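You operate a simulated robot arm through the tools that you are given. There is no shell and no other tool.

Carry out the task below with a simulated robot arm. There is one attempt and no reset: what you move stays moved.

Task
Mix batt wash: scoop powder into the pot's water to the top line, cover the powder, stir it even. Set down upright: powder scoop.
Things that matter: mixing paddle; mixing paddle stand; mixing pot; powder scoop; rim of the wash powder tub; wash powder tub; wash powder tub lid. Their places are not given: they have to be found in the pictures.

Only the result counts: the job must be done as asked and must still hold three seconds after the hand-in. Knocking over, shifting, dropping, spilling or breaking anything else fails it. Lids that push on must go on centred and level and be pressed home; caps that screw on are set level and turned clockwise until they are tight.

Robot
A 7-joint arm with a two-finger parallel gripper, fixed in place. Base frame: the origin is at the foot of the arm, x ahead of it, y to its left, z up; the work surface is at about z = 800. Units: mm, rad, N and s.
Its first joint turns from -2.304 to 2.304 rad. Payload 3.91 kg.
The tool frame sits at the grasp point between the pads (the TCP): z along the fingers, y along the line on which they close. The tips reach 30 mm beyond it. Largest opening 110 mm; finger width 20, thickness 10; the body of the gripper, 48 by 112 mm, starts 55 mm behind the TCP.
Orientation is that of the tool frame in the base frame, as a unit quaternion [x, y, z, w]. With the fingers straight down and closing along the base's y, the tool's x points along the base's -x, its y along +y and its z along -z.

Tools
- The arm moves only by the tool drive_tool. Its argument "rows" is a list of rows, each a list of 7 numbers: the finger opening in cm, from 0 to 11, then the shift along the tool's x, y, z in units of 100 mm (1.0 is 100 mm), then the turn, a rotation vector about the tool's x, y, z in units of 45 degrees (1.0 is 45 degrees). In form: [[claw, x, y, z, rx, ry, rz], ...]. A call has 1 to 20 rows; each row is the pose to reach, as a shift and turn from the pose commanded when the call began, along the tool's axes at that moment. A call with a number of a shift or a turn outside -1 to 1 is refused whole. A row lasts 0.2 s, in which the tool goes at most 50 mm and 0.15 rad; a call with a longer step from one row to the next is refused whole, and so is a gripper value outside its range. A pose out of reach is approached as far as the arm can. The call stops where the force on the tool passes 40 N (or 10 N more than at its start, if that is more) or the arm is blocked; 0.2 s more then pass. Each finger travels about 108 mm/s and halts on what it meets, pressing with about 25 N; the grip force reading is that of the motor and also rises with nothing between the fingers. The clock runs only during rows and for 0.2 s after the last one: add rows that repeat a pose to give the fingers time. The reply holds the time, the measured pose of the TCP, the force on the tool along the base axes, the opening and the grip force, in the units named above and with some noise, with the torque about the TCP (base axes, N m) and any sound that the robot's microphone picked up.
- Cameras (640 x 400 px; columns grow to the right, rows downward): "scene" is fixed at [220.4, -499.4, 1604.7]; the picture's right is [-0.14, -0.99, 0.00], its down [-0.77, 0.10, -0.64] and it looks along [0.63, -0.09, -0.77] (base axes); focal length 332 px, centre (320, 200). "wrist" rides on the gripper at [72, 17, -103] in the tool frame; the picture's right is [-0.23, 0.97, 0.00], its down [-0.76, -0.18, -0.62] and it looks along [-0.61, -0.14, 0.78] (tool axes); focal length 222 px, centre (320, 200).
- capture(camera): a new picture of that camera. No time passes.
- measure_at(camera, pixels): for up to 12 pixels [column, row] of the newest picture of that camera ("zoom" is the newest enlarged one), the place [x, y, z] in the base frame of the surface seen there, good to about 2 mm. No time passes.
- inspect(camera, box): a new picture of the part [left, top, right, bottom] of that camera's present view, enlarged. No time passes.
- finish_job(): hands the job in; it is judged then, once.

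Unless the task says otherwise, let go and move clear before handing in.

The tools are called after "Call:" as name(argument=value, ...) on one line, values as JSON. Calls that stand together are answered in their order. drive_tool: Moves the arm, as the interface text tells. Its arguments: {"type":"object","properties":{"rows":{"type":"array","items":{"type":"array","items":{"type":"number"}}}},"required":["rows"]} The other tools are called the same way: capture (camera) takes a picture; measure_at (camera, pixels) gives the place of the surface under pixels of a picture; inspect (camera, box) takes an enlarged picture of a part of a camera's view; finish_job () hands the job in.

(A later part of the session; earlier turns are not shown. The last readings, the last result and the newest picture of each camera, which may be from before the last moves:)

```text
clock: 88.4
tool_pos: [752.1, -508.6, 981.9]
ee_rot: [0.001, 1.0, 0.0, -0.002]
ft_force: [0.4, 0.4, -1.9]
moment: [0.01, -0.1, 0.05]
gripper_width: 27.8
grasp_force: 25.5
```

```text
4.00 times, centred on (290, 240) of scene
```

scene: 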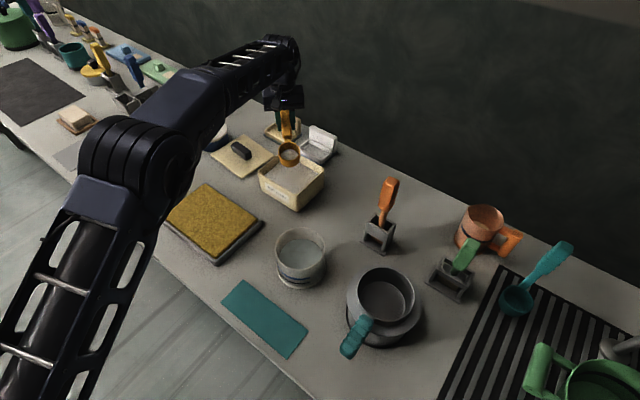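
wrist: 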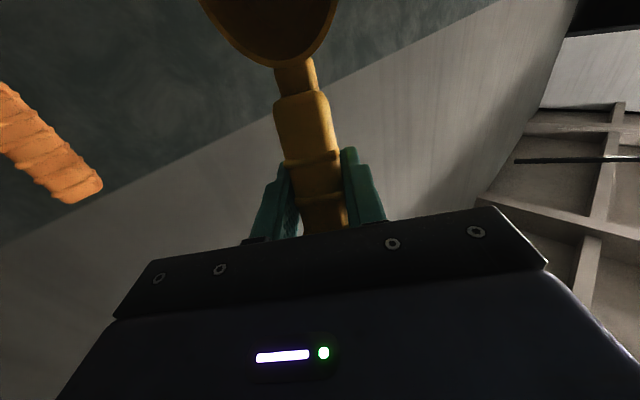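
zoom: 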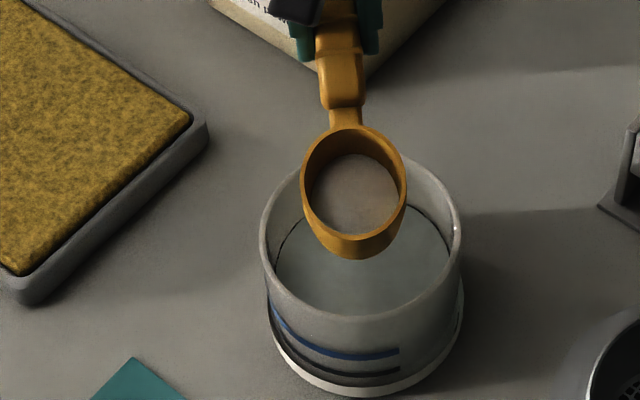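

Level above the pot again. Pouring the third, small scoop.

Call:
drive_tool(rows=[[0, 0.018, 0, -0.074, 0, -0.095, 0], [0, 0.036, 0, -0.147, 0, -0.189, 0], [0, 0.064, 0, -0.218, 0, -0.283, 0], [0, 0.092, 0, -0.288, 0, -0.378, 0], [0, 0.13, 0, -0.353, 0, -0.472, 0], [0, 0.169, 0, -0.418, 0, -0.567, 0], [0, 0.217, 0, -0.477, 0, -0.661, 0], [0, 0.265, 0, -0.536, 0, -0.756, 0], [0, 0.32, 0, -0.587, 0, -0.85, 0], [0, 0.376, 0, -0.638, 0, -0.944, 0], [0, 0.412, 0, -0.665, 0, -1.0, 0]])

Call:
drive_tool(rows=[[0, 0.014, 0, -0.061, 0, -0.078, 0], [0, 0.028, 0, -0.122, 0, -0.156, 0], [0, 0.052, 0, -0.189, 0, -0.244, 0], [0, 0.077, 0, -0.255, 0, -0.333, 0], [0, 0.11, 0, -0.318, 0, -0.422, 0], [0, 0.144, 0, -0.38, 0, -0.511, 0], [0, 0.181, 0, -0.431, 0, -0.589, 0], [0, 0.218, 0, -0.482, 0, -0.667, 0], [0, 0.264, 0, -0.53, 0, -0.75, 0], [0, 0.309, 0, -0.579, 0, -0.833, 0], [0, 0.36, 0, -0.622, 0, -0.917, 0], [0, 0.412, 0, -0.664, 0, -1.0, 0]])

Call:
drive_tool(rows=[[0, 0.02, 0, -0.085, 0, -0.11, 0], [0, 0.05, 0, -0.17, 0, -0.222, 0], [0, 0.083, 0, -0.25, 0, -0.333, 0], [0, 0.117, 0, -0.335, 0, -0.444, 0], [0, 0.117, 0, -0.335, 0, -0.444, 0], [0, 0.117, 0, -0.335, 0, -0.444, 0], [0, 0.117, 0, -0.335, 0, -0.444, 0]])

Call:
drive_tool(rows=[[0, -0.01, 0, 0.142, 0, 0.178, 0], [0, 0.0, 0, 0.285, 0, 0.356, 0], [0, 0.025, 0, 0.425, 0, 0.533, 0], [0, 0.068, 0, 0.56, 0, 0.711, 0], [0, 0.13, 0, 0.687, 0, 0.889, 0]])

Call:
drive_tool(rows=[[0, -0.006, 0, 0.135, 0, 0.167, 0], [0, -0.008, 0, 0.266, 0, 0.333, 0], [0, 0.018, 0, 0.398, 0, 0.5, 0], [0, 0.053, 0, 0.526, 0, 0.667, 0], [0, 0.11, 0, 0.648, 0, 0.833, 0], [0, 0.179, 0, 0.761, 0, 1.0, 0]])

Call:
drive_tool(rows=[[0, 0, 0, 0.148, 0, 0.185, 0], [0, 0.008, 0, 0.295, 0, 0.37, 0], [0, 0.025, 0, 0.441, 0, 0.556, 0], [0, 0.025, 0, 0.441, 0, 0.556, 0]])

Call:
inspect(camera="scene", box=[240, 190, 360, 290])

Call:
measure_at(camera="zoom", pixels=[[315, 205], [305, 210], [330, 210], [320, 275], [280, 275], [380, 270], [350, 268], [250, 245], [300, 290], [360, 280], [266, 190], [367, 192]])

```text
clock: 90.8
tool_pos: [711.5, -507.9, 1047.6]
ee_rot: [0.0, 0.924, 0.0, 0.383]
ft_force: [0.8, 0.4, -1.9]
moment: [-0.01, 0.01, -0.05]
gripper_width: 27.5
grasp_force: 25.4
```

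```text
clock: 93.4
tool_pos: [635.2, -507.7, 1065.3]
ee_rot: [-0.001, 0.707, 0.0, 0.707]
ft_force: [0.6, -0.8, -0.9]
moment: [-0.01, 0.07, -0.01]
gripper_width: 27.5
grasp_force: 25.0
```

```text
clock: 95.0
tool_pos: [601.6, -507.8, 1054.7]
ee_rot: [0.0, 0.574, 0.0, 0.819]
ft_force: [-0.2, 0.0, -1.4]
moment: [0.0, 0.07, 0.0]
gripper_width: 27.5
grasp_force: 25.2
```

```text
clock: 96.2
tool_pos: [670.0, -507.6, 1065.2]
ee_rot: [0.001, 0.82, -0.001, 0.572]
ft_force: [-0.8, 1.4, -1.3]
moment: [0.04, 0.0, 0.01]
gripper_width: 27.6
grasp_force: 24.9
```

```text
clock: 97.6
tool_pos: [734.7, -508.9, 1023.6]
ee_rot: [0.0, 0.977, 0.0, 0.215]
ft_force: [-0.4, -0.5, -1.1]
moment: [-0.01, -0.09, 0.03]
gripper_width: 27.3
grasp_force: 25.3
```

```text
clock: 98.6
tool_pos: [750.6, -508.7, 981.8]
ee_rot: [0.0, 1.0, 0.0, -0.002]
ft_force: [-0.1, 0.6, -0.5]
moment: [-0.01, -0.06, -0.02]
gripper_width: 27.4
grasp_force: 24.9
```

```text
4.00 times, centred on (300, 240) of scene
```

zoom: 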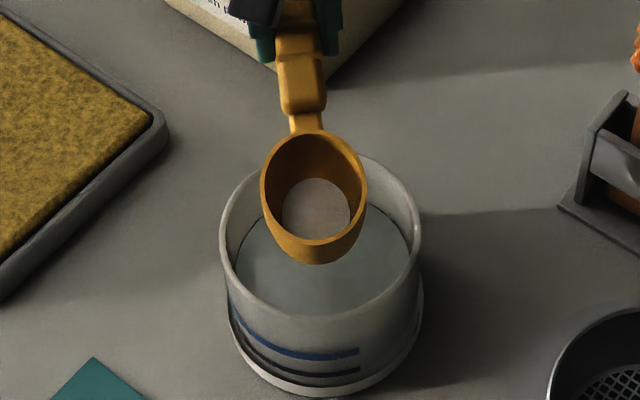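

```text
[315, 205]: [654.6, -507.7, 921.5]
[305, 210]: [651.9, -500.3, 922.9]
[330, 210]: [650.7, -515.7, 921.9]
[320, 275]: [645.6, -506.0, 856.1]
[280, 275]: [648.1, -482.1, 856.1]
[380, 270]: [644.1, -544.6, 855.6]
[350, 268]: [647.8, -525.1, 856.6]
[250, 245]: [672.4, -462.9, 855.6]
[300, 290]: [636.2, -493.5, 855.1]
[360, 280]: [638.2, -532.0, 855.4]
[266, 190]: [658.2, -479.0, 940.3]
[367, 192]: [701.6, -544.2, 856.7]
```

Water level is now ≈855.8 mm, right on the blue top line (852–859). Next I'll return the scoop to its mat: raise, move to its original place and yaw +45°.

Call:
drive_tool(rows=[[0, 0, 0, -0.2, 0, 0, 0], [0, 0.1, 0.06, -0.35, 0, 0, 0], [0, 0.45, 0.3, -0.35, 0, 0, 0], [0, 0.8, 0.5, -0.35, 0, 0, 0], [0, 0.97, 0.67, -0.35, 0, 0, 0]])

Call:
drive_tool(rows=[[0, 0.35, 0.25, 0, 0, 0, -0.17], [0, 0.7, 0.5, 0, 0, 0, -0.34], [0, 0.961, 0.672, 0, 0, 0, -0.51], [0, 0.961, 0.672, 0, 0, 0, -0.68], [0, 0.961, 0.672, 0, 0, 0, -0.85], [0, 0.961, 0.672, 0, 0, 0, -1.0], [0, 0.961, 0.672, 0, 0, 0, -1.0]])

Call:
inspect(camera="scene", box=[200, 230, 320, 350])

```text
clock: 99.8
tool_pos: [655.2, -440.9, 1015.9]
ee_rot: [-0.001, 1.0, 0.0, -0.002]
ft_force: [0.2, 0.0, -0.7]
moment: [0.01, -0.07, 0.03]
gripper_width: 27.7
grasp_force: 24.8
```

```text
clock: 101.4
tool_pos: [558.5, -373.8, 1016.0]
ee_rot: [-0.383, 0.924, 0.001, -0.001]
ft_force: [0.2, -0.7, -0.7]
moment: [0.04, -0.05, 0.01]
gripper_width: 27.5
grasp_force: 25.2
```

```text
3.33 times, centred on (260, 290) of scene
```

zoom: 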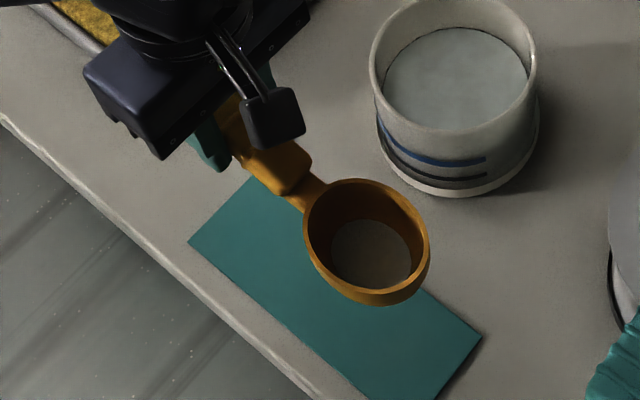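

Call:
measure_at(camera="zoom", pixels=[[366, 181], [306, 235], [428, 240], [370, 300], [325, 195], [415, 205], [320, 275], [415, 280], [370, 240], [450, 80]])

```text
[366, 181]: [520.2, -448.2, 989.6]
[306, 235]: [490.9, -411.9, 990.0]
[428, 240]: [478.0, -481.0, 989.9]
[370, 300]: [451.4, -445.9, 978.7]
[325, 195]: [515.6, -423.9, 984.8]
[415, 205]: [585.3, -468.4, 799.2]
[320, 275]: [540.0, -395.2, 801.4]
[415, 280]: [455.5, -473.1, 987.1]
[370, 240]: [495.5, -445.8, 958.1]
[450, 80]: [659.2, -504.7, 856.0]
```

The bowl rim is level at 990 and above its original spot (485,-446). I'll lower it by about 151 mm onto the mat, slowly at the end.

Call:
drive_tool(rows=[[0, 0, 0, 0.3, 0, 0, 0], [0, 0, 0, 0.6, 0, 0, 0], [0, 0, 0, 0.85, 0, 0, 0], [0, 0, 0, 1.0, 0, 0, 0]])

Call:
drive_tool(rows=[[0, 0, 0, 0.2, 0, 0, 0], [0, 0, 0, 0.35, 0, 0, 0], [0, 0, 0, 0.44, 0, 0, 0], [0, 0, 0, 0.48, 0, 0, 0], [0, 0, 0, 0.5, 0, 0, 0], [0, 0, 0, 0.5, 0, 0, 0]])

Call:
inspect(camera="scene", box=[200, 250, 320, 350])

Call:
measure_at(camera="zoom", pixels=[[400, 248], [345, 305], [465, 310], [410, 370], [400, 330]])

```text
clock: 102.4
tool_pos: [558.1, -373.9, 916.6]
ee_rot: [-0.382, 0.924, 0.001, -0.002]
ft_force: [0.0, -0.6, -1.1]
moment: [0.06, -0.08, 0.01]
gripper_width: 27.6
grasp_force: 25.2
```

```text
clock: 103.8
tool_pos: [559.8, -374.2, 866.9]
ee_rot: [-0.383, 0.924, 0.0, 0.0]
ft_force: [0.0, 0.0, -2.1]
moment: [0.06, -0.03, 0.01]
gripper_width: 27.7
grasp_force: 25.4
```

```text
4.00 times, centred on (260, 300) of scene
```

zoom: 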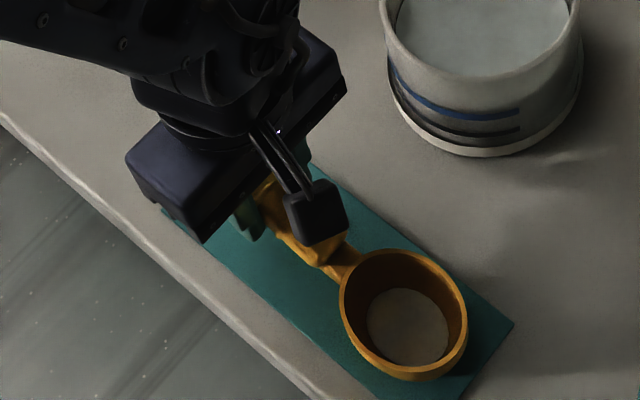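

```text
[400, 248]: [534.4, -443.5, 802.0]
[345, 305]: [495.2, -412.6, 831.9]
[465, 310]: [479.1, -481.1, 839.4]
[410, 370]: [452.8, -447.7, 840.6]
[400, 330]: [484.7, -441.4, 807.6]
```

Rim at ≈840, about 1.5 mm above its rest height. Lowering in 1 mm steps.

Call:
drive_tool(rows=[[0, 0, 0, 0.01, 0, 0, 0], [0, 0, 0, 0.01, 0, 0, 0]])

Call:
drive_tool(rows=[[0, 0, 0, 0.01, 0, 0, 0], [0, 0, 0, 0.01, 0, 0, 0]])

```text
clock: 104.4
tool_pos: [557.6, -373.8, 865.8]
ee_rot: [-0.383, 0.924, 0.0, -0.001]
ft_force: [0.0, 0.0, -0.7]
moment: [0.07, -0.05, -0.02]
gripper_width: 27.6
grasp_force: 24.9
```

```text
clock: 105.0
tool_pos: [557.4, -373.5, 864.5]
ee_rot: [-0.383, 0.924, 0.001, 0.0]
ft_force: [0.4, 0.4, 9.7]
moment: [-0.54, 0.43, -0.02]
gripper_width: 27.6
grasp_force: 24.9
```

Contact with the mat felt (9.7 N). I'll relax 0.5 mm and open the fingers.

Call:
drive_tool(rows=[[0, 0, 0, -0.005, 0, 0, 0], [0, 0, 0, -0.005, 0, 0, 0]])

Call:
drive_tool(rows=[[3, 0, 0, 0, 0, 0, 0], [4, 0, 0, 0, 0, 0, 0], [6, 0, 0, 0, 0, 0, 0], [6, 0, 0, 0, 0, 0, 0]])

Call:
drive_tool(rows=[[6, 0, 0, -0.2, 0, 0, 0], [6, 0, 0, -0.5, 0, 0, 0], [6, 0, 0, -0.9, 0, 0, 0], [6, 0, 0, -1.0, 0, 0, 0]])

Call:
inspect(camera="scene", box=[200, 250, 320, 350])

Call:
measure_at(camera="zoom", pixels=[[400, 250], [345, 305], [465, 310], [410, 372], [400, 330], [380, 255], [440, 265], [355, 270]])

```text
clock: 105.6
tool_pos: [556.2, -374.7, 864.4]
ee_rot: [-0.383, 0.924, 0.0, -0.001]
ft_force: [1.7, 0.5, 1.9]
moment: [-0.1, -0.1, 0.15]
gripper_width: 27.5
grasp_force: 24.9
```

```text
clock: 106.6
tool_pos: [559.0, -373.0, 864.7]
ee_rot: [-0.383, 0.924, 0.0, -0.002]
ft_force: [-0.8, 0.5, 0.9]
moment: [-0.02, 0.0, 0.01]
gripper_width: 60.0
grasp_force: 0.1
```

```text
clock: 107.6
tool_pos: [559.7, -374.7, 965.3]
ee_rot: [-0.383, 0.924, 0.001, -0.002]
ft_force: [0.0, -0.5, -1.2]
moment: [0.02, 0.02, 0.03]
gripper_width: 60.2
grasp_force: 0.1
```

```text
4.00 times, centred on (260, 300) of scene
```

zoom: 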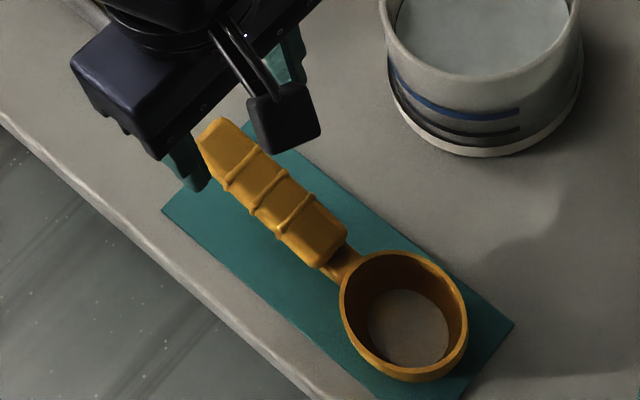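

```text
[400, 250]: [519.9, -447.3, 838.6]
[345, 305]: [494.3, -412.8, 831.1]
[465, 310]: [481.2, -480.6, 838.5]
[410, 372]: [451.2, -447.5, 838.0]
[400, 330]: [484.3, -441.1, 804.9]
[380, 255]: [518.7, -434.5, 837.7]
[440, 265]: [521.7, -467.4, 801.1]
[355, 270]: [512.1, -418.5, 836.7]
```

The scoop stands upright on its mat with its rim level at 838. Now the lid: I'll raise and travel to above its handle at (1098,-349).

Call:
drive_tool(rows=[[6, 0, 0, -0.4, 0, 0, 0], [6, -0.33, -0.3, -0.45, 0, 0, 0], [6, -0.66, -0.6, -0.45, 0, 0, 0], [6, -0.99, -0.9, -0.45, 0, 0, 0]])

Call:
drive_tool(rows=[[6, -0.33, -0.3, 0, 0, 0, 0], [6, -0.66, -0.6, 0, 0, 0, 0], [6, -0.99, -0.9, 0, 0, 0, 0]])

Call:
drive_tool(rows=[[6, -0.33, -0.3, 0, 0, 0, 0], [6, -0.66, -0.6, 0, 0, 0, 0], [6, -0.99, -0.9, 0, 0, 0, 0]])

Call:
drive_tool(rows=[[6, -0.33, -0.3, 0, 0, 0, 0.055], [6, -0.66, -0.6, 0, 0, 0, 0.111], [6, -0.98, -0.89, 0, 0, 0, 0.111], [6, -0.98, -0.89, 0, 0, 0, 0.111]])

Call:
capture(camera="wrist")

Call:
capture(camera="scene")

```text
clock: 108.6
tool_pos: [692.8, -366.9, 1008.4]
ee_rot: [-0.382, 0.924, 0.0, -0.001]
ft_force: [0.1, -0.3, 0.4]
moment: [-0.02, -0.03, -0.02]
gripper_width: 60.1
grasp_force: 0.1
```

```text
clock: 109.4
tool_pos: [825.3, -360.7, 1009.6]
ee_rot: [-0.382, 0.924, 0.0, -0.002]
ft_force: [-0.3, -1.2, 0.0]
moment: [0.01, -0.05, -0.01]
gripper_width: 60.1
grasp_force: 0.0
```

```text
clock: 110.2
tool_pos: [960.1, -353.4, 1009.9]
ee_rot: [-0.381, 0.925, 0.001, -0.001]
ft_force: [1.0, -0.8, 1.0]
moment: [0.01, -0.04, 0.0]
gripper_width: 59.8
grasp_force: 0.0
```

```text
clock: 111.2
tool_pos: [1091.9, -349.6, 1009.8]
ee_rot: [-0.342, 0.94, 0.001, -0.002]
ft_force: [0.8, -0.5, 0.1]
moment: [0.0, 0.02, 0.0]
gripper_width: 59.9
grasp_force: 0.1
```

```text
taken
```

wrist: 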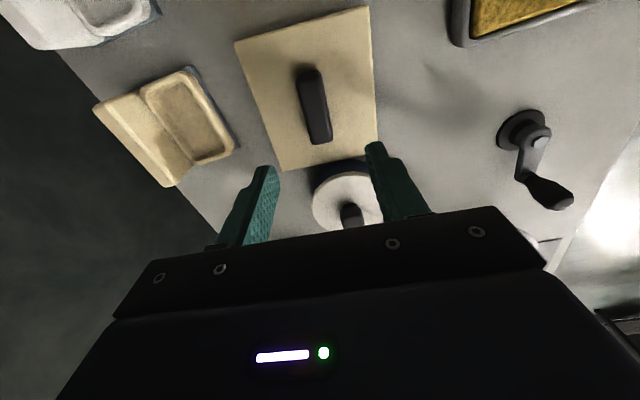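

```text
taken
```

scene: 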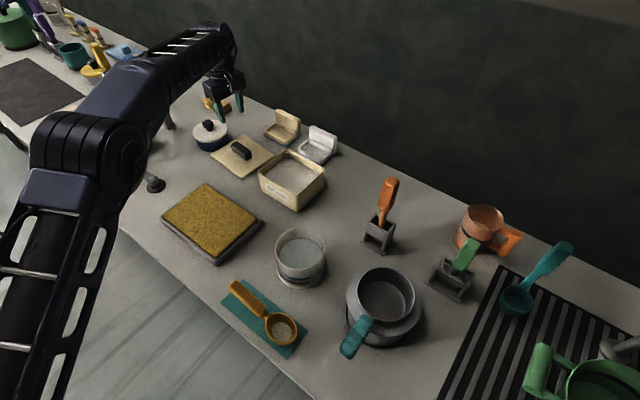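

The lid and its handle are in the wrist view at (313,105). I'll measure the handle and lid corners for alignment.

Call:
measure_at(camera="wrist", pixels=[[298, 72], [319, 70], [313, 142], [331, 138], [308, 105], [328, 103], [317, 105], [316, 80], [321, 130], [240, 42], [367, 10], [376, 145]])

Call:
inspect(camera="wrist", box=[220, 0, 400, 180])

```text
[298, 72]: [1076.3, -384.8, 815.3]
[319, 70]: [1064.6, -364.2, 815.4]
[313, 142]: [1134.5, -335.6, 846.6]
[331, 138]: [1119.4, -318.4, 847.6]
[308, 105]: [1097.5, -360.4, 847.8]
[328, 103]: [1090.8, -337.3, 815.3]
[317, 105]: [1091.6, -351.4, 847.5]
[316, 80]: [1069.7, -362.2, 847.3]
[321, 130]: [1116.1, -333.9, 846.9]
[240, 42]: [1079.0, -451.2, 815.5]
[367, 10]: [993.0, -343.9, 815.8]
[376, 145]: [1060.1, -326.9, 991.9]
```

```text
2.22 times, centred on (310, 90) of wrist
```

zoom: 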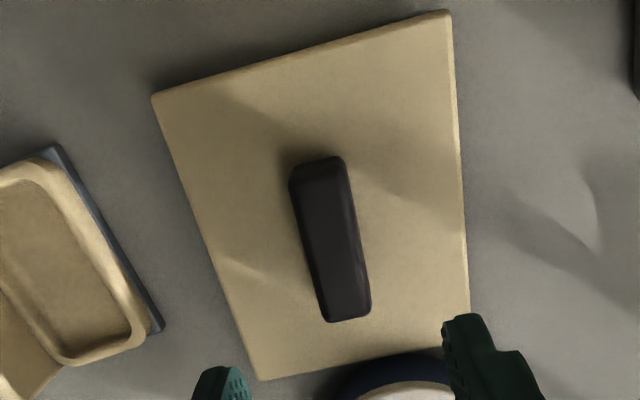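

Call:
measure_at(camera="zoom", pixels=[[295, 185], [340, 166], [366, 305], [330, 316], [325, 240], [318, 175], [345, 305], [156, 98], [447, 14], [466, 312], [264, 376], [355, 240]])

```text
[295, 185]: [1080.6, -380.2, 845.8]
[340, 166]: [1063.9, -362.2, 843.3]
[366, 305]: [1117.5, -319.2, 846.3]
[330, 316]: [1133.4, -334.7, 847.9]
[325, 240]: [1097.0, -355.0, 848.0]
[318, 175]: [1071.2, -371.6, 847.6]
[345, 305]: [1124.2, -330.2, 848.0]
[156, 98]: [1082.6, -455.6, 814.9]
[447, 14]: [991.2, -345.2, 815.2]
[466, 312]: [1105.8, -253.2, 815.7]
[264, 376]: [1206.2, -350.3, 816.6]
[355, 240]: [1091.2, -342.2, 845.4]
```

The handle centre is (1099,-349), its axis at 39.7°, matching the tool yaw of 40°. I'll correct laterally and descend.

Call:
drive_tool(rows=[[6, -0.058, -0.041, 0.3, 0, 0, 0], [6, -0.058, -0.041, 0.6, 0, 0, 0], [6, -0.058, -0.041, 0.9, 0, 0, 0], [6, -0.058, -0.041, 1.0, 0, 0, 0], [6, -0.058, -0.041, 1.0, 0, 0, 0]])

Call:
capture(camera="wrist")

```text
clock: 112.4
tool_pos: [1099.2, -347.6, 908.1]
ee_rot: [-0.342, 0.94, 0.0, -0.001]
ft_force: [-0.5, -0.2, 0.6]
moment: [0.0, 0.02, 0.01]
gripper_width: 59.9
grasp_force: 0.1
```

```text
taken
```

wrist: 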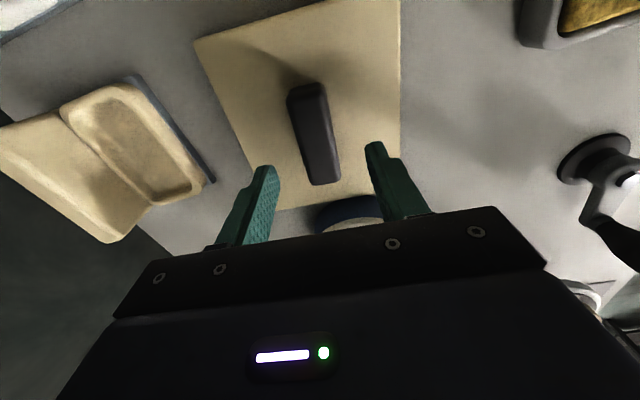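

Aligned with the handle between the fingers. Descend to z≈850.

Call:
drive_tool(rows=[[6, 0, 0, 0.2, 0, 0, 0], [6, 0, 0, 0.4, 0, 0, 0], [6, 0, 0, 0.5, 0, 0, 0], [6, 0, 0, 0.55, 0, 0, 0], [6, 0, 0, 0.575, 0, 0, 0], [6, 0, 0, 0.575, 0, 0, 0]])

Call:
capture(camera="wrist")

Call:
inspect(camera="scene", box=[200, 110, 290, 190])

```text
clock: 113.8
tool_pos: [1098.4, -349.3, 851.3]
ee_rot: [-0.342, 0.94, 0.001, -0.001]
ft_force: [0.1, 0.7, 0.1]
moment: [0.02, 0.02, 0.02]
gripper_width: 60.0
grasp_force: 0.1
```

```text
taken
```

wrist: 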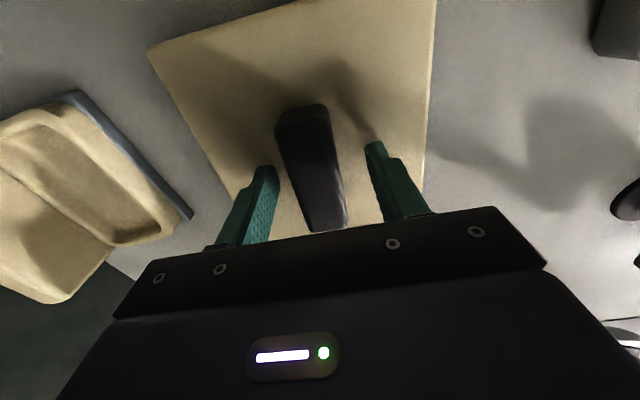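

```text
5.00 times, centred on (245, 150) of scene
```

zoom: 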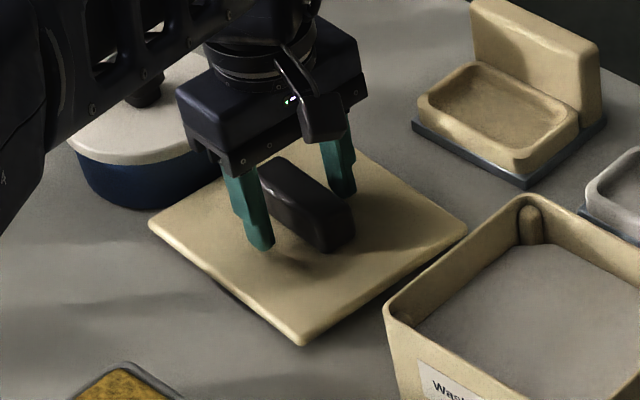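

The fingers straddle the handle. Close the gripper.

Call:
drive_tool(rows=[[6, 0, 0, 0.015, 0, 0, 0], [4, 0, 0, 0.015, 0, 0, 0], [2, 0, 0, 0.015, 0, 0, 0], [0, 0, 0, 0.015, 0, 0, 0], [0, 0, 0, 0.015, 0, 0, 0]])

Call:
drive_tool(rows=[[0, 0, 0, -0.05, 0, 0, 0], [0, 0, 0, -0.15, 0, 0, 0], [0, 0, 0, -0.35, 0, 0, 0], [0, 0, 0, -0.6, 0, 0, 0], [0, 0, 0, -0.9, 0, 0, 0], [0, 0, 0, -1.0, 0, 0, 0]])

Call:
inspect(camera="scene", box=[200, 70, 320, 190])

Call:
capture(camera="wrist")

```text
clock: 115.0
tool_pos: [1098.3, -347.6, 849.9]
ee_rot: [-0.342, 0.94, 0.0, -0.001]
ft_force: [0.1, -0.9, 1.1]
moment: [0.04, -0.13, -0.05]
gripper_width: 29.8
grasp_force: 25.2
```

```text
clock: 116.4
tool_pos: [1098.4, -346.7, 950.1]
ee_rot: [-0.342, 0.94, 0.0, -0.001]
ft_force: [0.0, 0.6, -1.0]
moment: [-0.02, 0.02, 0.02]
gripper_width: 29.7
grasp_force: 25.0
```

```text
3.33 times, centred on (260, 130) of scene
```

zoom: 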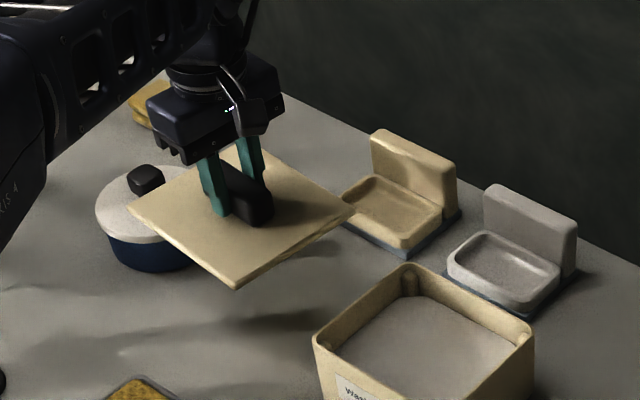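

```text
taken
```

wrist: 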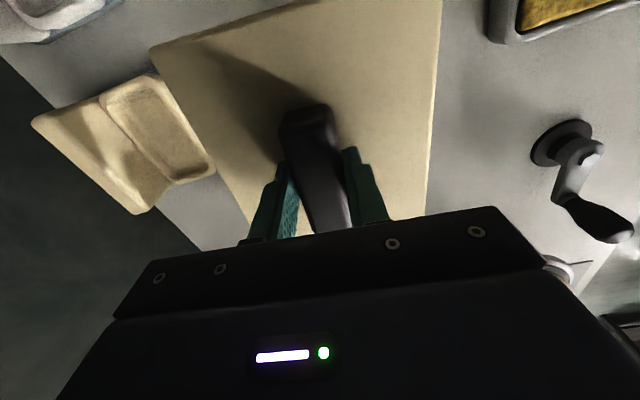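

The lid is lifted. I'll measure its corners now to know its pose relative to the TCP.

Call:
inspect(camera="scene", box=[210, 105, 320, 175])

Call:
measure_at(camera="zoom", pixels=[[210, 290], [350, 205], [207, 280], [341, 206], [90, 200], [100, 200], [270, 240], [150, 240], [160, 220], [285, 170], [240, 265], [215, 297]])

```text
5.71 times, centred on (265, 140) of scene
```

zoom: 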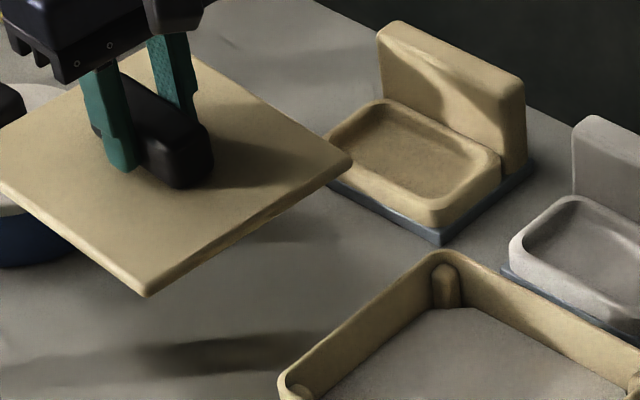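

```text
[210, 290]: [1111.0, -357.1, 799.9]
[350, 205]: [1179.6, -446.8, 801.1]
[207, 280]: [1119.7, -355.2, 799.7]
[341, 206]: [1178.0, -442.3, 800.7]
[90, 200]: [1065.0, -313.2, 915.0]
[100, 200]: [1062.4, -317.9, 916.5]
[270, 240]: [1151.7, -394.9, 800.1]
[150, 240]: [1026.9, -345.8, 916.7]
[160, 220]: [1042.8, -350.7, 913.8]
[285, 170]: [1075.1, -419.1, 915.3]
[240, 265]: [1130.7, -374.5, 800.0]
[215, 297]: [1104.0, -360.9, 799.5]
```

Call:
measure_at(camera="zoom", pixels=[[147, 280], [345, 162], [147, 291], [346, 170], [250, 225], [250, 231], [60, 225], [160, 58], [260, 110], [210, 150], [30, 160], [300, 190]])

```text
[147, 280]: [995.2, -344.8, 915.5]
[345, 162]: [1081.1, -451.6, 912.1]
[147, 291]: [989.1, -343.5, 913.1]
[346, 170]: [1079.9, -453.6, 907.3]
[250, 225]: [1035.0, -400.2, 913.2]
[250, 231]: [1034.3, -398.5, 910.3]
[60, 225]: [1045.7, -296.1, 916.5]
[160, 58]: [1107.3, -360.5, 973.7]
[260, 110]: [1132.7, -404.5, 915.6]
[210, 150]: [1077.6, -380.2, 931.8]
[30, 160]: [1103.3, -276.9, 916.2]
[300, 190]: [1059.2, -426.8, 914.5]
```

The held lid is level (top z≈916, 34 mm below the TCP). I need the tub's exact pose; I'll zoom on the tub and sample many rim points.

Call:
inspect(camera="scene", box=[256, 148, 328, 193])

```text
8.89 times, centred on (292, 170) of scene
```

zoom: 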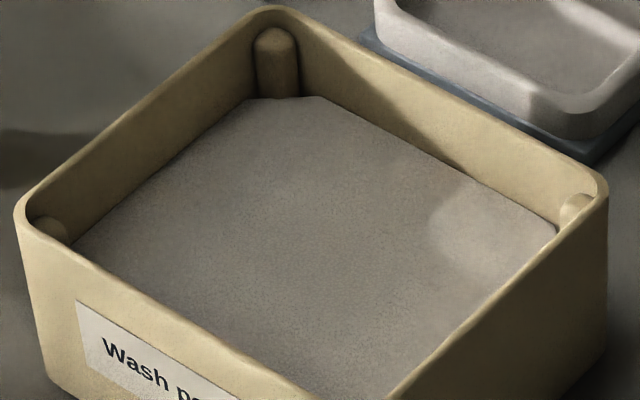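

Call:
measure_at(camera="zoom", pixels=[[60, 252], [110, 282], [160, 309], [210, 336], [250, 360], [60, 172], [105, 138], [150, 102], [195, 68], [230, 42], [20, 208], [270, 9]])

Call:
measure_at(camera="zoom", pixels=[[330, 35], [390, 67], [450, 100], [510, 133], [560, 161], [603, 190], [570, 237], [530, 270], [490, 305], [450, 338], [420, 365], [590, 215]])

```text
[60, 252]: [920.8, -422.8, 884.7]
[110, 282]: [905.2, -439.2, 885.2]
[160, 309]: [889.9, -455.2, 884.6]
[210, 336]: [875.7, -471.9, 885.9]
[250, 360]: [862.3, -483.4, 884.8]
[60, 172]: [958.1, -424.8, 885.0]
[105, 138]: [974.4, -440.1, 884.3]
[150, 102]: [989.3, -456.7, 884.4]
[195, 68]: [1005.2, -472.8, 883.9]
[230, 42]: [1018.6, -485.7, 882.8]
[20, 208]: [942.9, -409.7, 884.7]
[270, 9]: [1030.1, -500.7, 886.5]
```

```text
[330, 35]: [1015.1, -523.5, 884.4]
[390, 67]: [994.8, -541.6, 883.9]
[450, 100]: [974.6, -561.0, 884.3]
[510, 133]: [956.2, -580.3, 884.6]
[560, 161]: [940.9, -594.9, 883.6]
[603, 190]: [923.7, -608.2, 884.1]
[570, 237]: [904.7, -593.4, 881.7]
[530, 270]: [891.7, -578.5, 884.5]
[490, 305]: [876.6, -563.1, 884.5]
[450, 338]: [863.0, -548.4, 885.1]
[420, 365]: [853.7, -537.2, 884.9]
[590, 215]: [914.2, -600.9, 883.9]
```

The tub fits well: centre ≈(932.3,-508.6), axis ≈44.3°, outer ≈155×135.5. I'll look closely at the lid's side profile to see whether it has a skirt or a plug.

Call:
inspect(camera="scene", box=[228, 128, 278, 160])

Call:
inspect(camera="wrist", box=[140, 0, 450, 200])

```text
12.50 times, centred on (253, 144) of scene
```

zoom: 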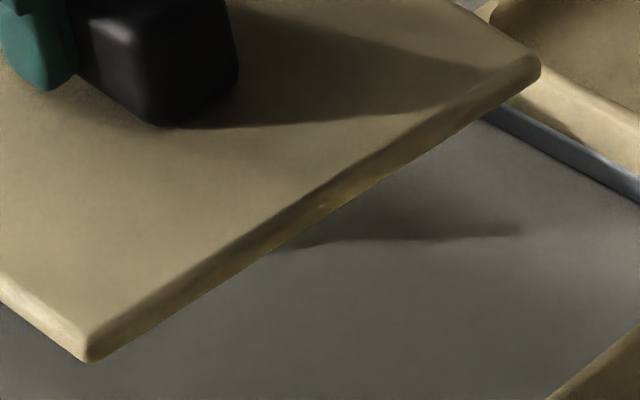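

```text
2.00 times, centred on (295, 100) of wrist
```

zoom: 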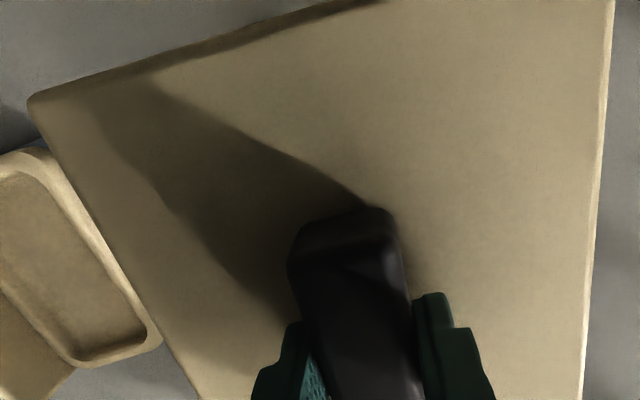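

The lid is a thin plate (≈8 mm) with presumably a plug beneath. I'll carry it over the tub at height and turn it by about +4.5° to match the tub axis.

Call:
drive_tool(rows=[[0, 0, 0, -0.15, 0, 0, 0], [0, 0.2, 0, -0.25, 0, 0, 0], [0, 0.5, 0, -0.25, 0, 0, 0], [0, 0.77, 0, -0.25, 0, 0, 0]])

Call:
drive_tool(rows=[[0, 0.3, 0, 0, 0, 0, -0.03], [0, 0.6, 0, 0, 0, 0, -0.07], [0, 0.77, 0, 0, 0, 0, -0.1], [0, 0.77, 0, 0, 0, 0, -0.1]])

```text
clock: 117.4
tool_pos: [1040.1, -397.3, 974.7]
ee_rot: [-0.342, 0.94, 0.002, -0.001]
ft_force: [1.3, 0.3, -1.9]
moment: [-0.04, 0.03, -0.02]
gripper_width: 29.7
grasp_force: 25.1
```

```text
clock: 118.4
tool_pos: [980.9, -447.0, 976.1]
ee_rot: [-0.38, 0.925, 0.0, -0.002]
ft_force: [-0.8, -0.1, -1.5]
moment: [0.01, 0.01, -0.01]
gripper_width: 29.5
grasp_force: 25.2
```

Call:
drive_tool(rows=[[0, 0.3, -0.03, 0, 0, 0, 0], [0, 0.6, -0.07, 0.05, 0, 0, 0], [0, 0.779, -0.099, 0.1, 0, 0, 0], [0, 0.779, -0.099, 0.15, 0, 0, 0], [0, 0.779, -0.099, 0.15, 0, 0, 0]])

Call:
inspect(camera="scene", box=[240, 120, 345, 215])

```text
clock: 119.6
tool_pos: [932.0, -509.9, 959.4]
ee_rot: [-0.379, 0.926, 0.0, -0.001]
ft_force: [-0.2, 0.6, -1.2]
moment: [0.02, 0.01, 0.0]
gripper_width: 29.4
grasp_force: 24.7
```

```text
4.21 times, centred on (292, 168) of scene
```

zoom: 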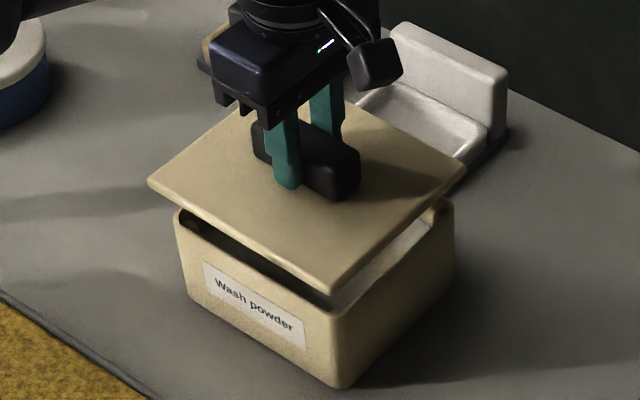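

The lid hovers over the tub. I'll zoom further and sample lid edges to compare with the tub pose.

Call:
inspect(camera="scene", box=[254, 136, 330, 200])

```text
6.25 times, centred on (292, 168) of scene
```

zoom: 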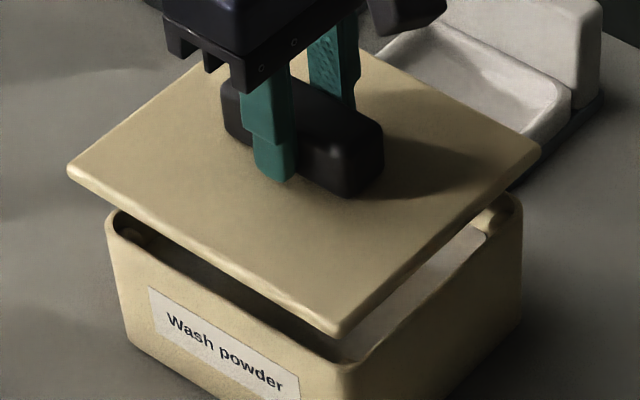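

Call:
measure_at(camera="zoom", pixels=[[105, 198], [150, 224], [200, 253], [250, 282], [300, 311], [370, 309], [405, 278], [440, 247], [475, 217], [510, 186], [338, 330], [70, 174]])

Call:
measure_at(camera="zoom", pixels=[[380, 68], [420, 89], [460, 109], [500, 130], [525, 142], [85, 154], [110, 135], [140, 113], [170, 91], [195, 73], [538, 152], [300, 240]])

Call:
measure_at(camera="zoom", pixels=[[150, 160], [200, 220], [330, 300], [450, 190], [420, 120], [130, 160], [345, 365], [115, 215], [520, 205], [150, 260], [450, 290], [400, 330]])

```text
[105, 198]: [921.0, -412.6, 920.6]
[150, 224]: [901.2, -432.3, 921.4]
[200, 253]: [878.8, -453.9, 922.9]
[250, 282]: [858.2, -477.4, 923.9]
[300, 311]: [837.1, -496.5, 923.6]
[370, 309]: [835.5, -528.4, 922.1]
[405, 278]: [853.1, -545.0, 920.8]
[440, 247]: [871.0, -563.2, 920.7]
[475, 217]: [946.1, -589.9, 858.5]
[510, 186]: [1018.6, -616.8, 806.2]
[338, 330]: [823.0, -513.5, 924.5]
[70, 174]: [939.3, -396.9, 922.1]
```

```text
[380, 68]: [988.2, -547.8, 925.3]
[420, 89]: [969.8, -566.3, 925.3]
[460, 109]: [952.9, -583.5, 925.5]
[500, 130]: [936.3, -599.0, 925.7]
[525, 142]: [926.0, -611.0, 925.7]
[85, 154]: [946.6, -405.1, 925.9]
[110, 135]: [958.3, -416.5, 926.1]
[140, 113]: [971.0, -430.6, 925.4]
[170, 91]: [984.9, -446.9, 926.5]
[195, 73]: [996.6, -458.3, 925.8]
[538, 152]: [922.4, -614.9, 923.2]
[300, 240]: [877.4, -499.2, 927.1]
```

```text
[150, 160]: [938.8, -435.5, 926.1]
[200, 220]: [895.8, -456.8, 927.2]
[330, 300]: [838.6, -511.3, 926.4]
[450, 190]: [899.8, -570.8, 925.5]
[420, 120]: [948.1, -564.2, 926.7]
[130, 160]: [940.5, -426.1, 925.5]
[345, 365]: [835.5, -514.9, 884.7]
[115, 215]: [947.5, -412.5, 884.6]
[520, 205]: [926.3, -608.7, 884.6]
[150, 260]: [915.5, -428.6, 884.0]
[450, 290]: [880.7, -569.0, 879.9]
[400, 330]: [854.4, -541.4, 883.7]
```

The lid is level (z≈926 everywhere) and its angle (≈44.6°) matches the tub (≈44.5°). There may be about 3 mm offset across the short axis; I'll average the TCP reading and measure the handle to confirm.

Call:
drive_tool(rows=[[0, 0, 0, 0, 0, 0, 0]])

Call:
drive_tool(rows=[[0, 0, 0, 0, 0, 0, 0]])

Call:
drive_tool(rows=[[0, 0, 0, 0, 0, 0, 0]])

Call:
inspect(camera="scene", box=[284, 144, 334, 176])

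```text
clock: 120.0
tool_pos: [932.1, -508.1, 958.7]
ee_rot: [-0.378, 0.926, 0.0, -0.001]
ft_force: [0.1, -0.2, -2.4]
moment: [0.01, 0.0, 0.02]
gripper_width: 29.3
grasp_force: 25.0
```

```text
clock: 120.4
tool_pos: [930.3, -508.2, 959.6]
ee_rot: [-0.378, 0.926, 0.001, -0.001]
ft_force: [-0.2, 0.6, -1.1]
moment: [-0.03, 0.0, 0.02]
gripper_width: 29.7
grasp_force: 25.0
```

```text
clock: 120.8
tool_pos: [931.9, -509.3, 960.4]
ee_rot: [-0.378, 0.926, 0.0, -0.002]
ft_force: [-0.1, -0.4, -0.9]
moment: [0.01, 0.0, 0.02]
gripper_width: 29.7
grasp_force: 24.9
```

```text
12.50 times, centred on (309, 160) of scene
```

zoom: 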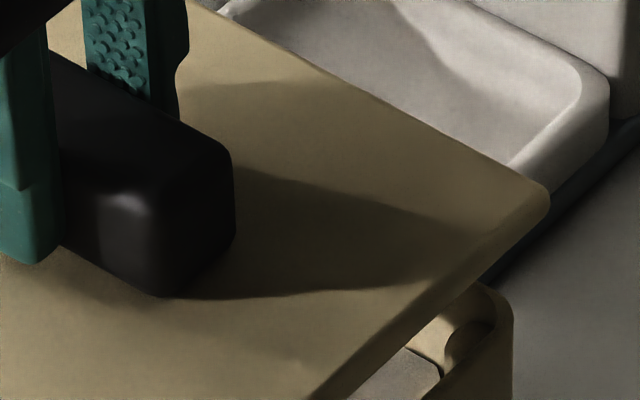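

Call:
measure_at(camera="zoom", pixels=[[400, 108], [400, 111], [400, 114], [400, 118], [300, 54], [300, 58], [300, 62], [500, 163], [500, 167], [500, 171], [380, 345], [400, 330]])

Call:
inspect(camera="scene", box=[254, 160, 304, 192])

```text
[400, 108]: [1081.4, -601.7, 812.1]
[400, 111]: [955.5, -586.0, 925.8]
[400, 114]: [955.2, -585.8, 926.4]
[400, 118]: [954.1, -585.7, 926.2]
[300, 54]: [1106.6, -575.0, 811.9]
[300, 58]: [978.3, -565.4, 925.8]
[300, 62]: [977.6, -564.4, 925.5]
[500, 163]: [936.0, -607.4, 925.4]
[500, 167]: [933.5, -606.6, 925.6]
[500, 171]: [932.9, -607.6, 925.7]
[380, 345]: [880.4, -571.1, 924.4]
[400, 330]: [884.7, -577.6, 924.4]
```

```text
12.50 times, centred on (279, 176) of scene
```

zoom: 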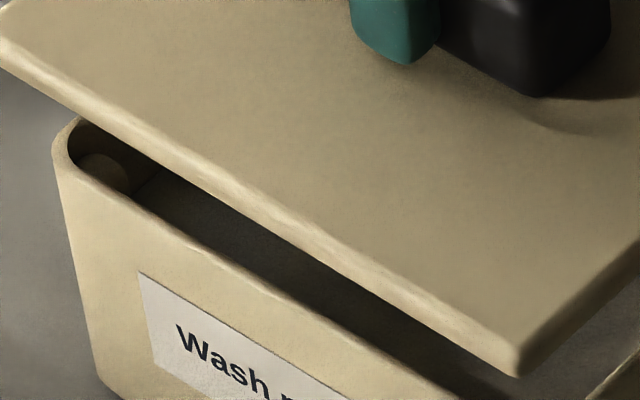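

Call:
measure_at(camera="zoom", pixels=[[200, 178], [200, 183], [200, 187], [300, 240], [300, 245], [400, 298], [400, 303], [150, 205], [200, 240], [250, 270], [300, 302], [120, 188]])

```text
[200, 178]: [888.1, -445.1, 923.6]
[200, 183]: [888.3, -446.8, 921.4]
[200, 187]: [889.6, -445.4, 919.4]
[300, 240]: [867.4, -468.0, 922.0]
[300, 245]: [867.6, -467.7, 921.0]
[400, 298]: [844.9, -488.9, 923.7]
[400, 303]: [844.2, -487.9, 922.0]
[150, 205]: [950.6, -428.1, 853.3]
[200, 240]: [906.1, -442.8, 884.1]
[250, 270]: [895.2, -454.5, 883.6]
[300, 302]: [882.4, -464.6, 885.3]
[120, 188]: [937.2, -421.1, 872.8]
```

With careful silhouettes the lid centre is within ≈1 mm of the tub centre. I'll apply a small correction (≈0.5/1 mm) and lower to just above the rim.

Call:
drive_tool(rows=[[0, 0.005, -0.01, 0.08, 0, 0, 0], [0, 0.005, -0.01, 0.16, 0, 0, 0], [0, 0.005, -0.01, 0.21, 0, 0, 0], [0, 0.005, -0.01, 0.21, 0, 0, 0]])

Call:
inspect(camera="scene", box=[254, 148, 330, 212])

```text
clock: 121.8
tool_pos: [932.4, -509.9, 939.9]
ee_rot: [-0.379, 0.925, 0.001, -0.001]
ft_force: [0.3, 0.2, -0.2]
moment: [-0.02, 0.02, -0.01]
gripper_width: 29.8
grasp_force: 25.7
```

```text
6.25 times, centred on (292, 180) of scene
```

zoom: 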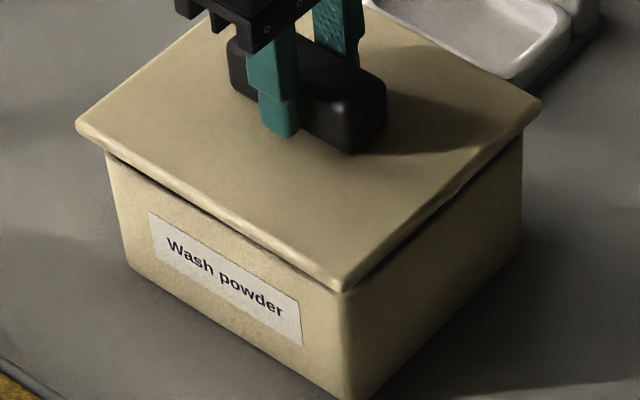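

The lid sits nicely above the tub. Lowering in small steps while watching the force.

Call:
drive_tool(rows=[[0, 0, 0, 0.02, 0, 0, 0], [0, 0, 0, 0.04, 0, 0, 0], [0, 0, 0, 0.04, 0, 0, 0]])

Call:
drive_tool(rows=[[0, 0, 0, 0.015, 0, 0, 0], [0, 0, 0, 0.03, 0, 0, 0], [0, 0, 0, 0.03, 0, 0, 0]])

```text
clock: 122.6
tool_pos: [932.3, -509.8, 935.4]
ee_rot: [-0.378, 0.926, 0.0, 0.0]
ft_force: [-0.3, 0.3, -1.5]
moment: [-0.02, -0.01, 0.0]
gripper_width: 29.7
grasp_force: 24.9
```

```text
clock: 123.4
tool_pos: [932.1, -509.7, 931.1]
ee_rot: [-0.379, 0.926, 0.001, -0.002]
ft_force: [-0.4, -0.8, -0.3]
moment: [0.0, 0.02, -0.02]
gripper_width: 29.7
grasp_force: 25.0
```

Call:
drive_tool(rows=[[0, 0, 0, 0.01, 0, 0, 0], [0, 0, 0, 0.02, 0, 0, 0], [0, 0, 0, 0.02, 0, 0, 0]])

Call:
drive_tool(rows=[[0, 0, 0, 0.01, 0, 0, 0], [0, 0, 0, 0.02, 0, 0, 0], [0, 0, 0, 0.02, 0, 0, 0]])

Call:
inspect(camera="scene", box=[254, 148, 330, 212])

```text
clock: 124.2
tool_pos: [932.2, -510.0, 929.5]
ee_rot: [-0.378, 0.926, 0.001, -0.001]
ft_force: [0.2, -0.2, -1.3]
moment: [0.0, 0.01, -0.01]
gripper_width: 29.5
grasp_force: 24.8
```

```text
clock: 125.0
tool_pos: [933.0, -510.0, 927.7]
ee_rot: [-0.379, 0.926, 0.001, -0.001]
ft_force: [-1.1, 0.6, 3.6]
moment: [-0.28, -0.08, -0.05]
gripper_width: 29.9
grasp_force: 25.2
```

```text
6.25 times, centred on (292, 180) of scene
```

zoom: 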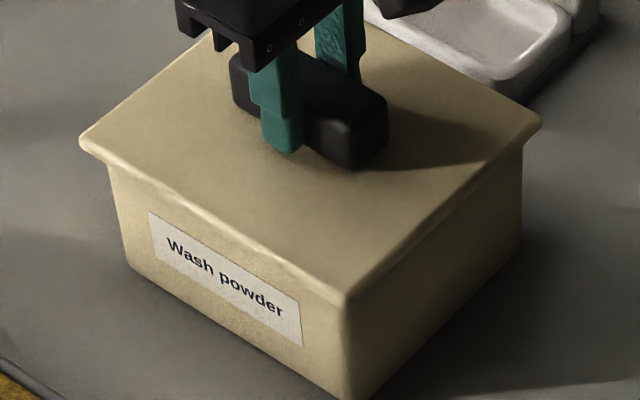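

Contact begins at TCP z≈927.7 (3.6 N). I'll measure the lid top's level and height.

Call:
measure_at(camera="zoom", pixels=[[120, 140], [340, 270], [500, 130], [250, 180], [420, 90], [200, 120], [180, 60], [440, 190], [300, 230], [90, 140], [345, 300], [535, 125]])

```text
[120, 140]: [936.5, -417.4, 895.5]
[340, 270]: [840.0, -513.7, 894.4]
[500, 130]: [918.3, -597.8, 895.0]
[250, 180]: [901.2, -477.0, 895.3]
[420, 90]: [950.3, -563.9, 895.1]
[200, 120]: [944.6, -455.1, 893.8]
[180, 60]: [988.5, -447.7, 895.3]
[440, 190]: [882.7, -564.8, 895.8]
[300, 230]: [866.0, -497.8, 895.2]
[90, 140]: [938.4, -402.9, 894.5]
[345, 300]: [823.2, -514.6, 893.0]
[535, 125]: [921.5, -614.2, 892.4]
```

The lid is level at ≈895, about 2–3 mm above being seated. I'll press down gradually.

Call:
drive_tool(rows=[[0, 0, 0, 0.01, 0, 0, 0], [0, 0, 0, 0.01, 0, 0, 0]])

Call:
drive_tool(rows=[[0, 0, 0, 0.01, 0, 0, 0], [0, 0, 0, 0.01, 0, 0, 0]])

```text
clock: 125.6
tool_pos: [932.2, -510.1, 927.6]
ee_rot: [-0.379, 0.925, 0.0, -0.001]
ft_force: [-0.7, 1.0, 15.6]
moment: [-0.13, 0.28, 0.03]
gripper_width: 29.7
grasp_force: 24.6
```

```text
clock: 126.2
tool_pos: [932.7, -509.8, 927.2]
ee_rot: [-0.379, 0.925, 0.0, -0.001]
ft_force: [2.4, -2.6, 21.7]
moment: [-0.02, -0.09, 0.01]
gripper_width: 30.0
grasp_force: 25.4
```

Call:
drive_tool(rows=[[0, 0, 0, 0.01, 0, 0, 0], [0, 0, 0, 0.01, 0, 0, 0]])

Call:
drive_tool(rows=[[0, 0, 0, 0.01, 0, 0, 0], [0, 0, 0, 0.01, 0, 0, 0]])

Call:
inspect(camera="scene", box=[254, 148, 330, 212])

Call:
measure_at(camera="zoom", pixels=[[120, 140], [340, 270], [500, 130], [250, 180], [420, 90], [200, 120], [180, 60], [440, 190], [300, 230], [90, 140], [345, 300], [535, 125]])

```text
clock: 126.8
tool_pos: [932.7, -510.0, 924.7]
ee_rot: [-0.379, 0.925, -0.001, -0.001]
ft_force: [4.4, -3.6, 22.8]
moment: [-0.12, -0.07, -0.02]
gripper_width: 29.9
grasp_force: 25.3
```

```text
clock: 127.4
tool_pos: [932.2, -509.7, 924.9]
ee_rot: [-0.379, 0.925, -0.001, -0.001]
ft_force: [6.3, -5.0, 21.8]
moment: [-0.06, -0.2, -0.03]
gripper_width: 29.7
grasp_force: 25.4
```

```text
6.25 times, centred on (292, 180) of scene
```

zoom: 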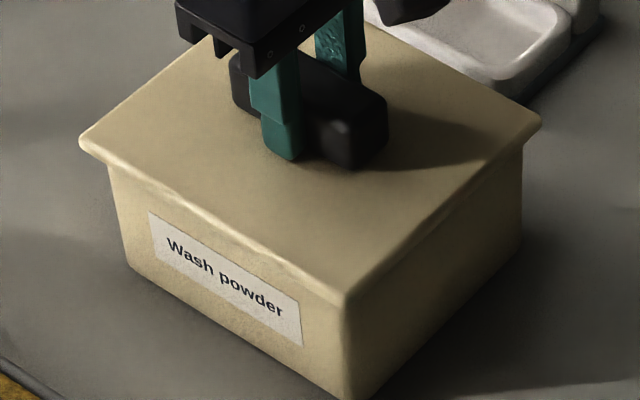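

```text
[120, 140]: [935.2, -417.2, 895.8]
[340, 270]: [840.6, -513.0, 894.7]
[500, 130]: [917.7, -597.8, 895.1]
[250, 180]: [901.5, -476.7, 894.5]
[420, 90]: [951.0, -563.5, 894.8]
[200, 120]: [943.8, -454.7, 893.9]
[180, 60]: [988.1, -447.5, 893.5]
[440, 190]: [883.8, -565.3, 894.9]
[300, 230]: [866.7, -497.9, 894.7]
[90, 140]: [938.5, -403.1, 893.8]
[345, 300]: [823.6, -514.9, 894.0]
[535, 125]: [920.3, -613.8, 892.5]
```

The lid top stays at ≈894.6 while the fingers slid on the handle, so it rests on the rim. I'll release, then press with closed fingers on the centre of the handle to make sure it's pressed home.

Call:
drive_tool(rows=[[0, 0, 0, -0.02, 0, 0, 0], [0, 0, 0, -0.02, 0, 0, 0]])

Call:
drive_tool(rows=[[3.5, 0, 0, 0, 0, 0, 0], [4.5, 0, 0, 0, 0, 0, 0], [5, 0, 0, 0, 0, 0, 0], [5, 0, 0, 0, 0, 0, 0]])

Call:
drive_tool(rows=[[5, 0, 0, -0.15, 0, 0, 0], [5, 0, 0, -0.35, 0, 0, 0], [5, 0, 0, -0.5, 0, 0, 0], [5, 0, 0, -0.5, 0, 0, 0]])

Call:
inspect(camera="scene", box=[254, 148, 330, 212])

Call:
measure_at(camera="zoom", pixels=[[120, 140], [340, 270], [500, 130], [250, 180], [420, 90], [200, 120], [180, 60], [440, 190], [300, 110], [360, 110], [370, 160], [260, 70]])

```text
clock: 128.0
tool_pos: [932.5, -509.3, 924.1]
ee_rot: [-0.379, 0.926, 0.003, -0.002]
ft_force: [1.0, -1.3, 2.4]
moment: [0.03, -0.36, -0.02]
gripper_width: 29.5
grasp_force: 24.3
```

```text
clock: 129.0
tool_pos: [932.3, -510.7, 925.4]
ee_rot: [-0.378, 0.926, 0.0, -0.001]
ft_force: [0.1, -0.5, 0.1]
moment: [0.03, -0.01, -0.02]
gripper_width: 50.0
grasp_force: 0.1
```

```text
clock: 130.0
tool_pos: [933.3, -510.6, 976.6]
ee_rot: [-0.379, 0.925, 0.0, -0.001]
ft_force: [0.0, -0.1, -0.1]
moment: [-0.01, -0.01, -0.02]
gripper_width: 50.2
grasp_force: 0.0
```

```text
6.25 times, centred on (292, 180) of scene
```

zoom: 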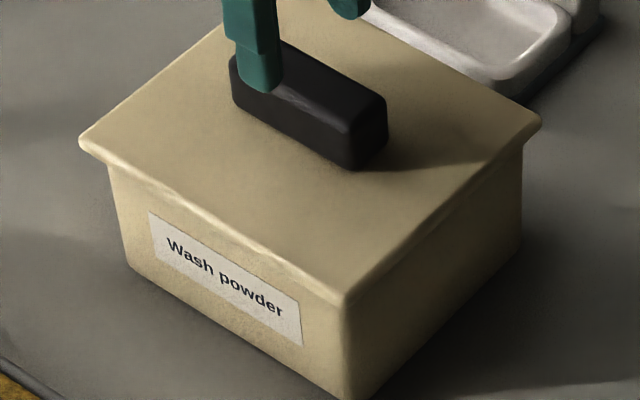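

```text
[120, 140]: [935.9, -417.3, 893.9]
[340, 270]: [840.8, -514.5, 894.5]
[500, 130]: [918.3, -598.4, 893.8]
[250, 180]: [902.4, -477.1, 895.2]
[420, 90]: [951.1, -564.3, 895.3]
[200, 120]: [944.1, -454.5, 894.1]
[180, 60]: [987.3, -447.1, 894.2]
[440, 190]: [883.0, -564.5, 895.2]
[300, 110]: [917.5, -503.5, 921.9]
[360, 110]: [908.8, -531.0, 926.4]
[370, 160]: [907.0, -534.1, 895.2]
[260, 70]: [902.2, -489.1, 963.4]
```

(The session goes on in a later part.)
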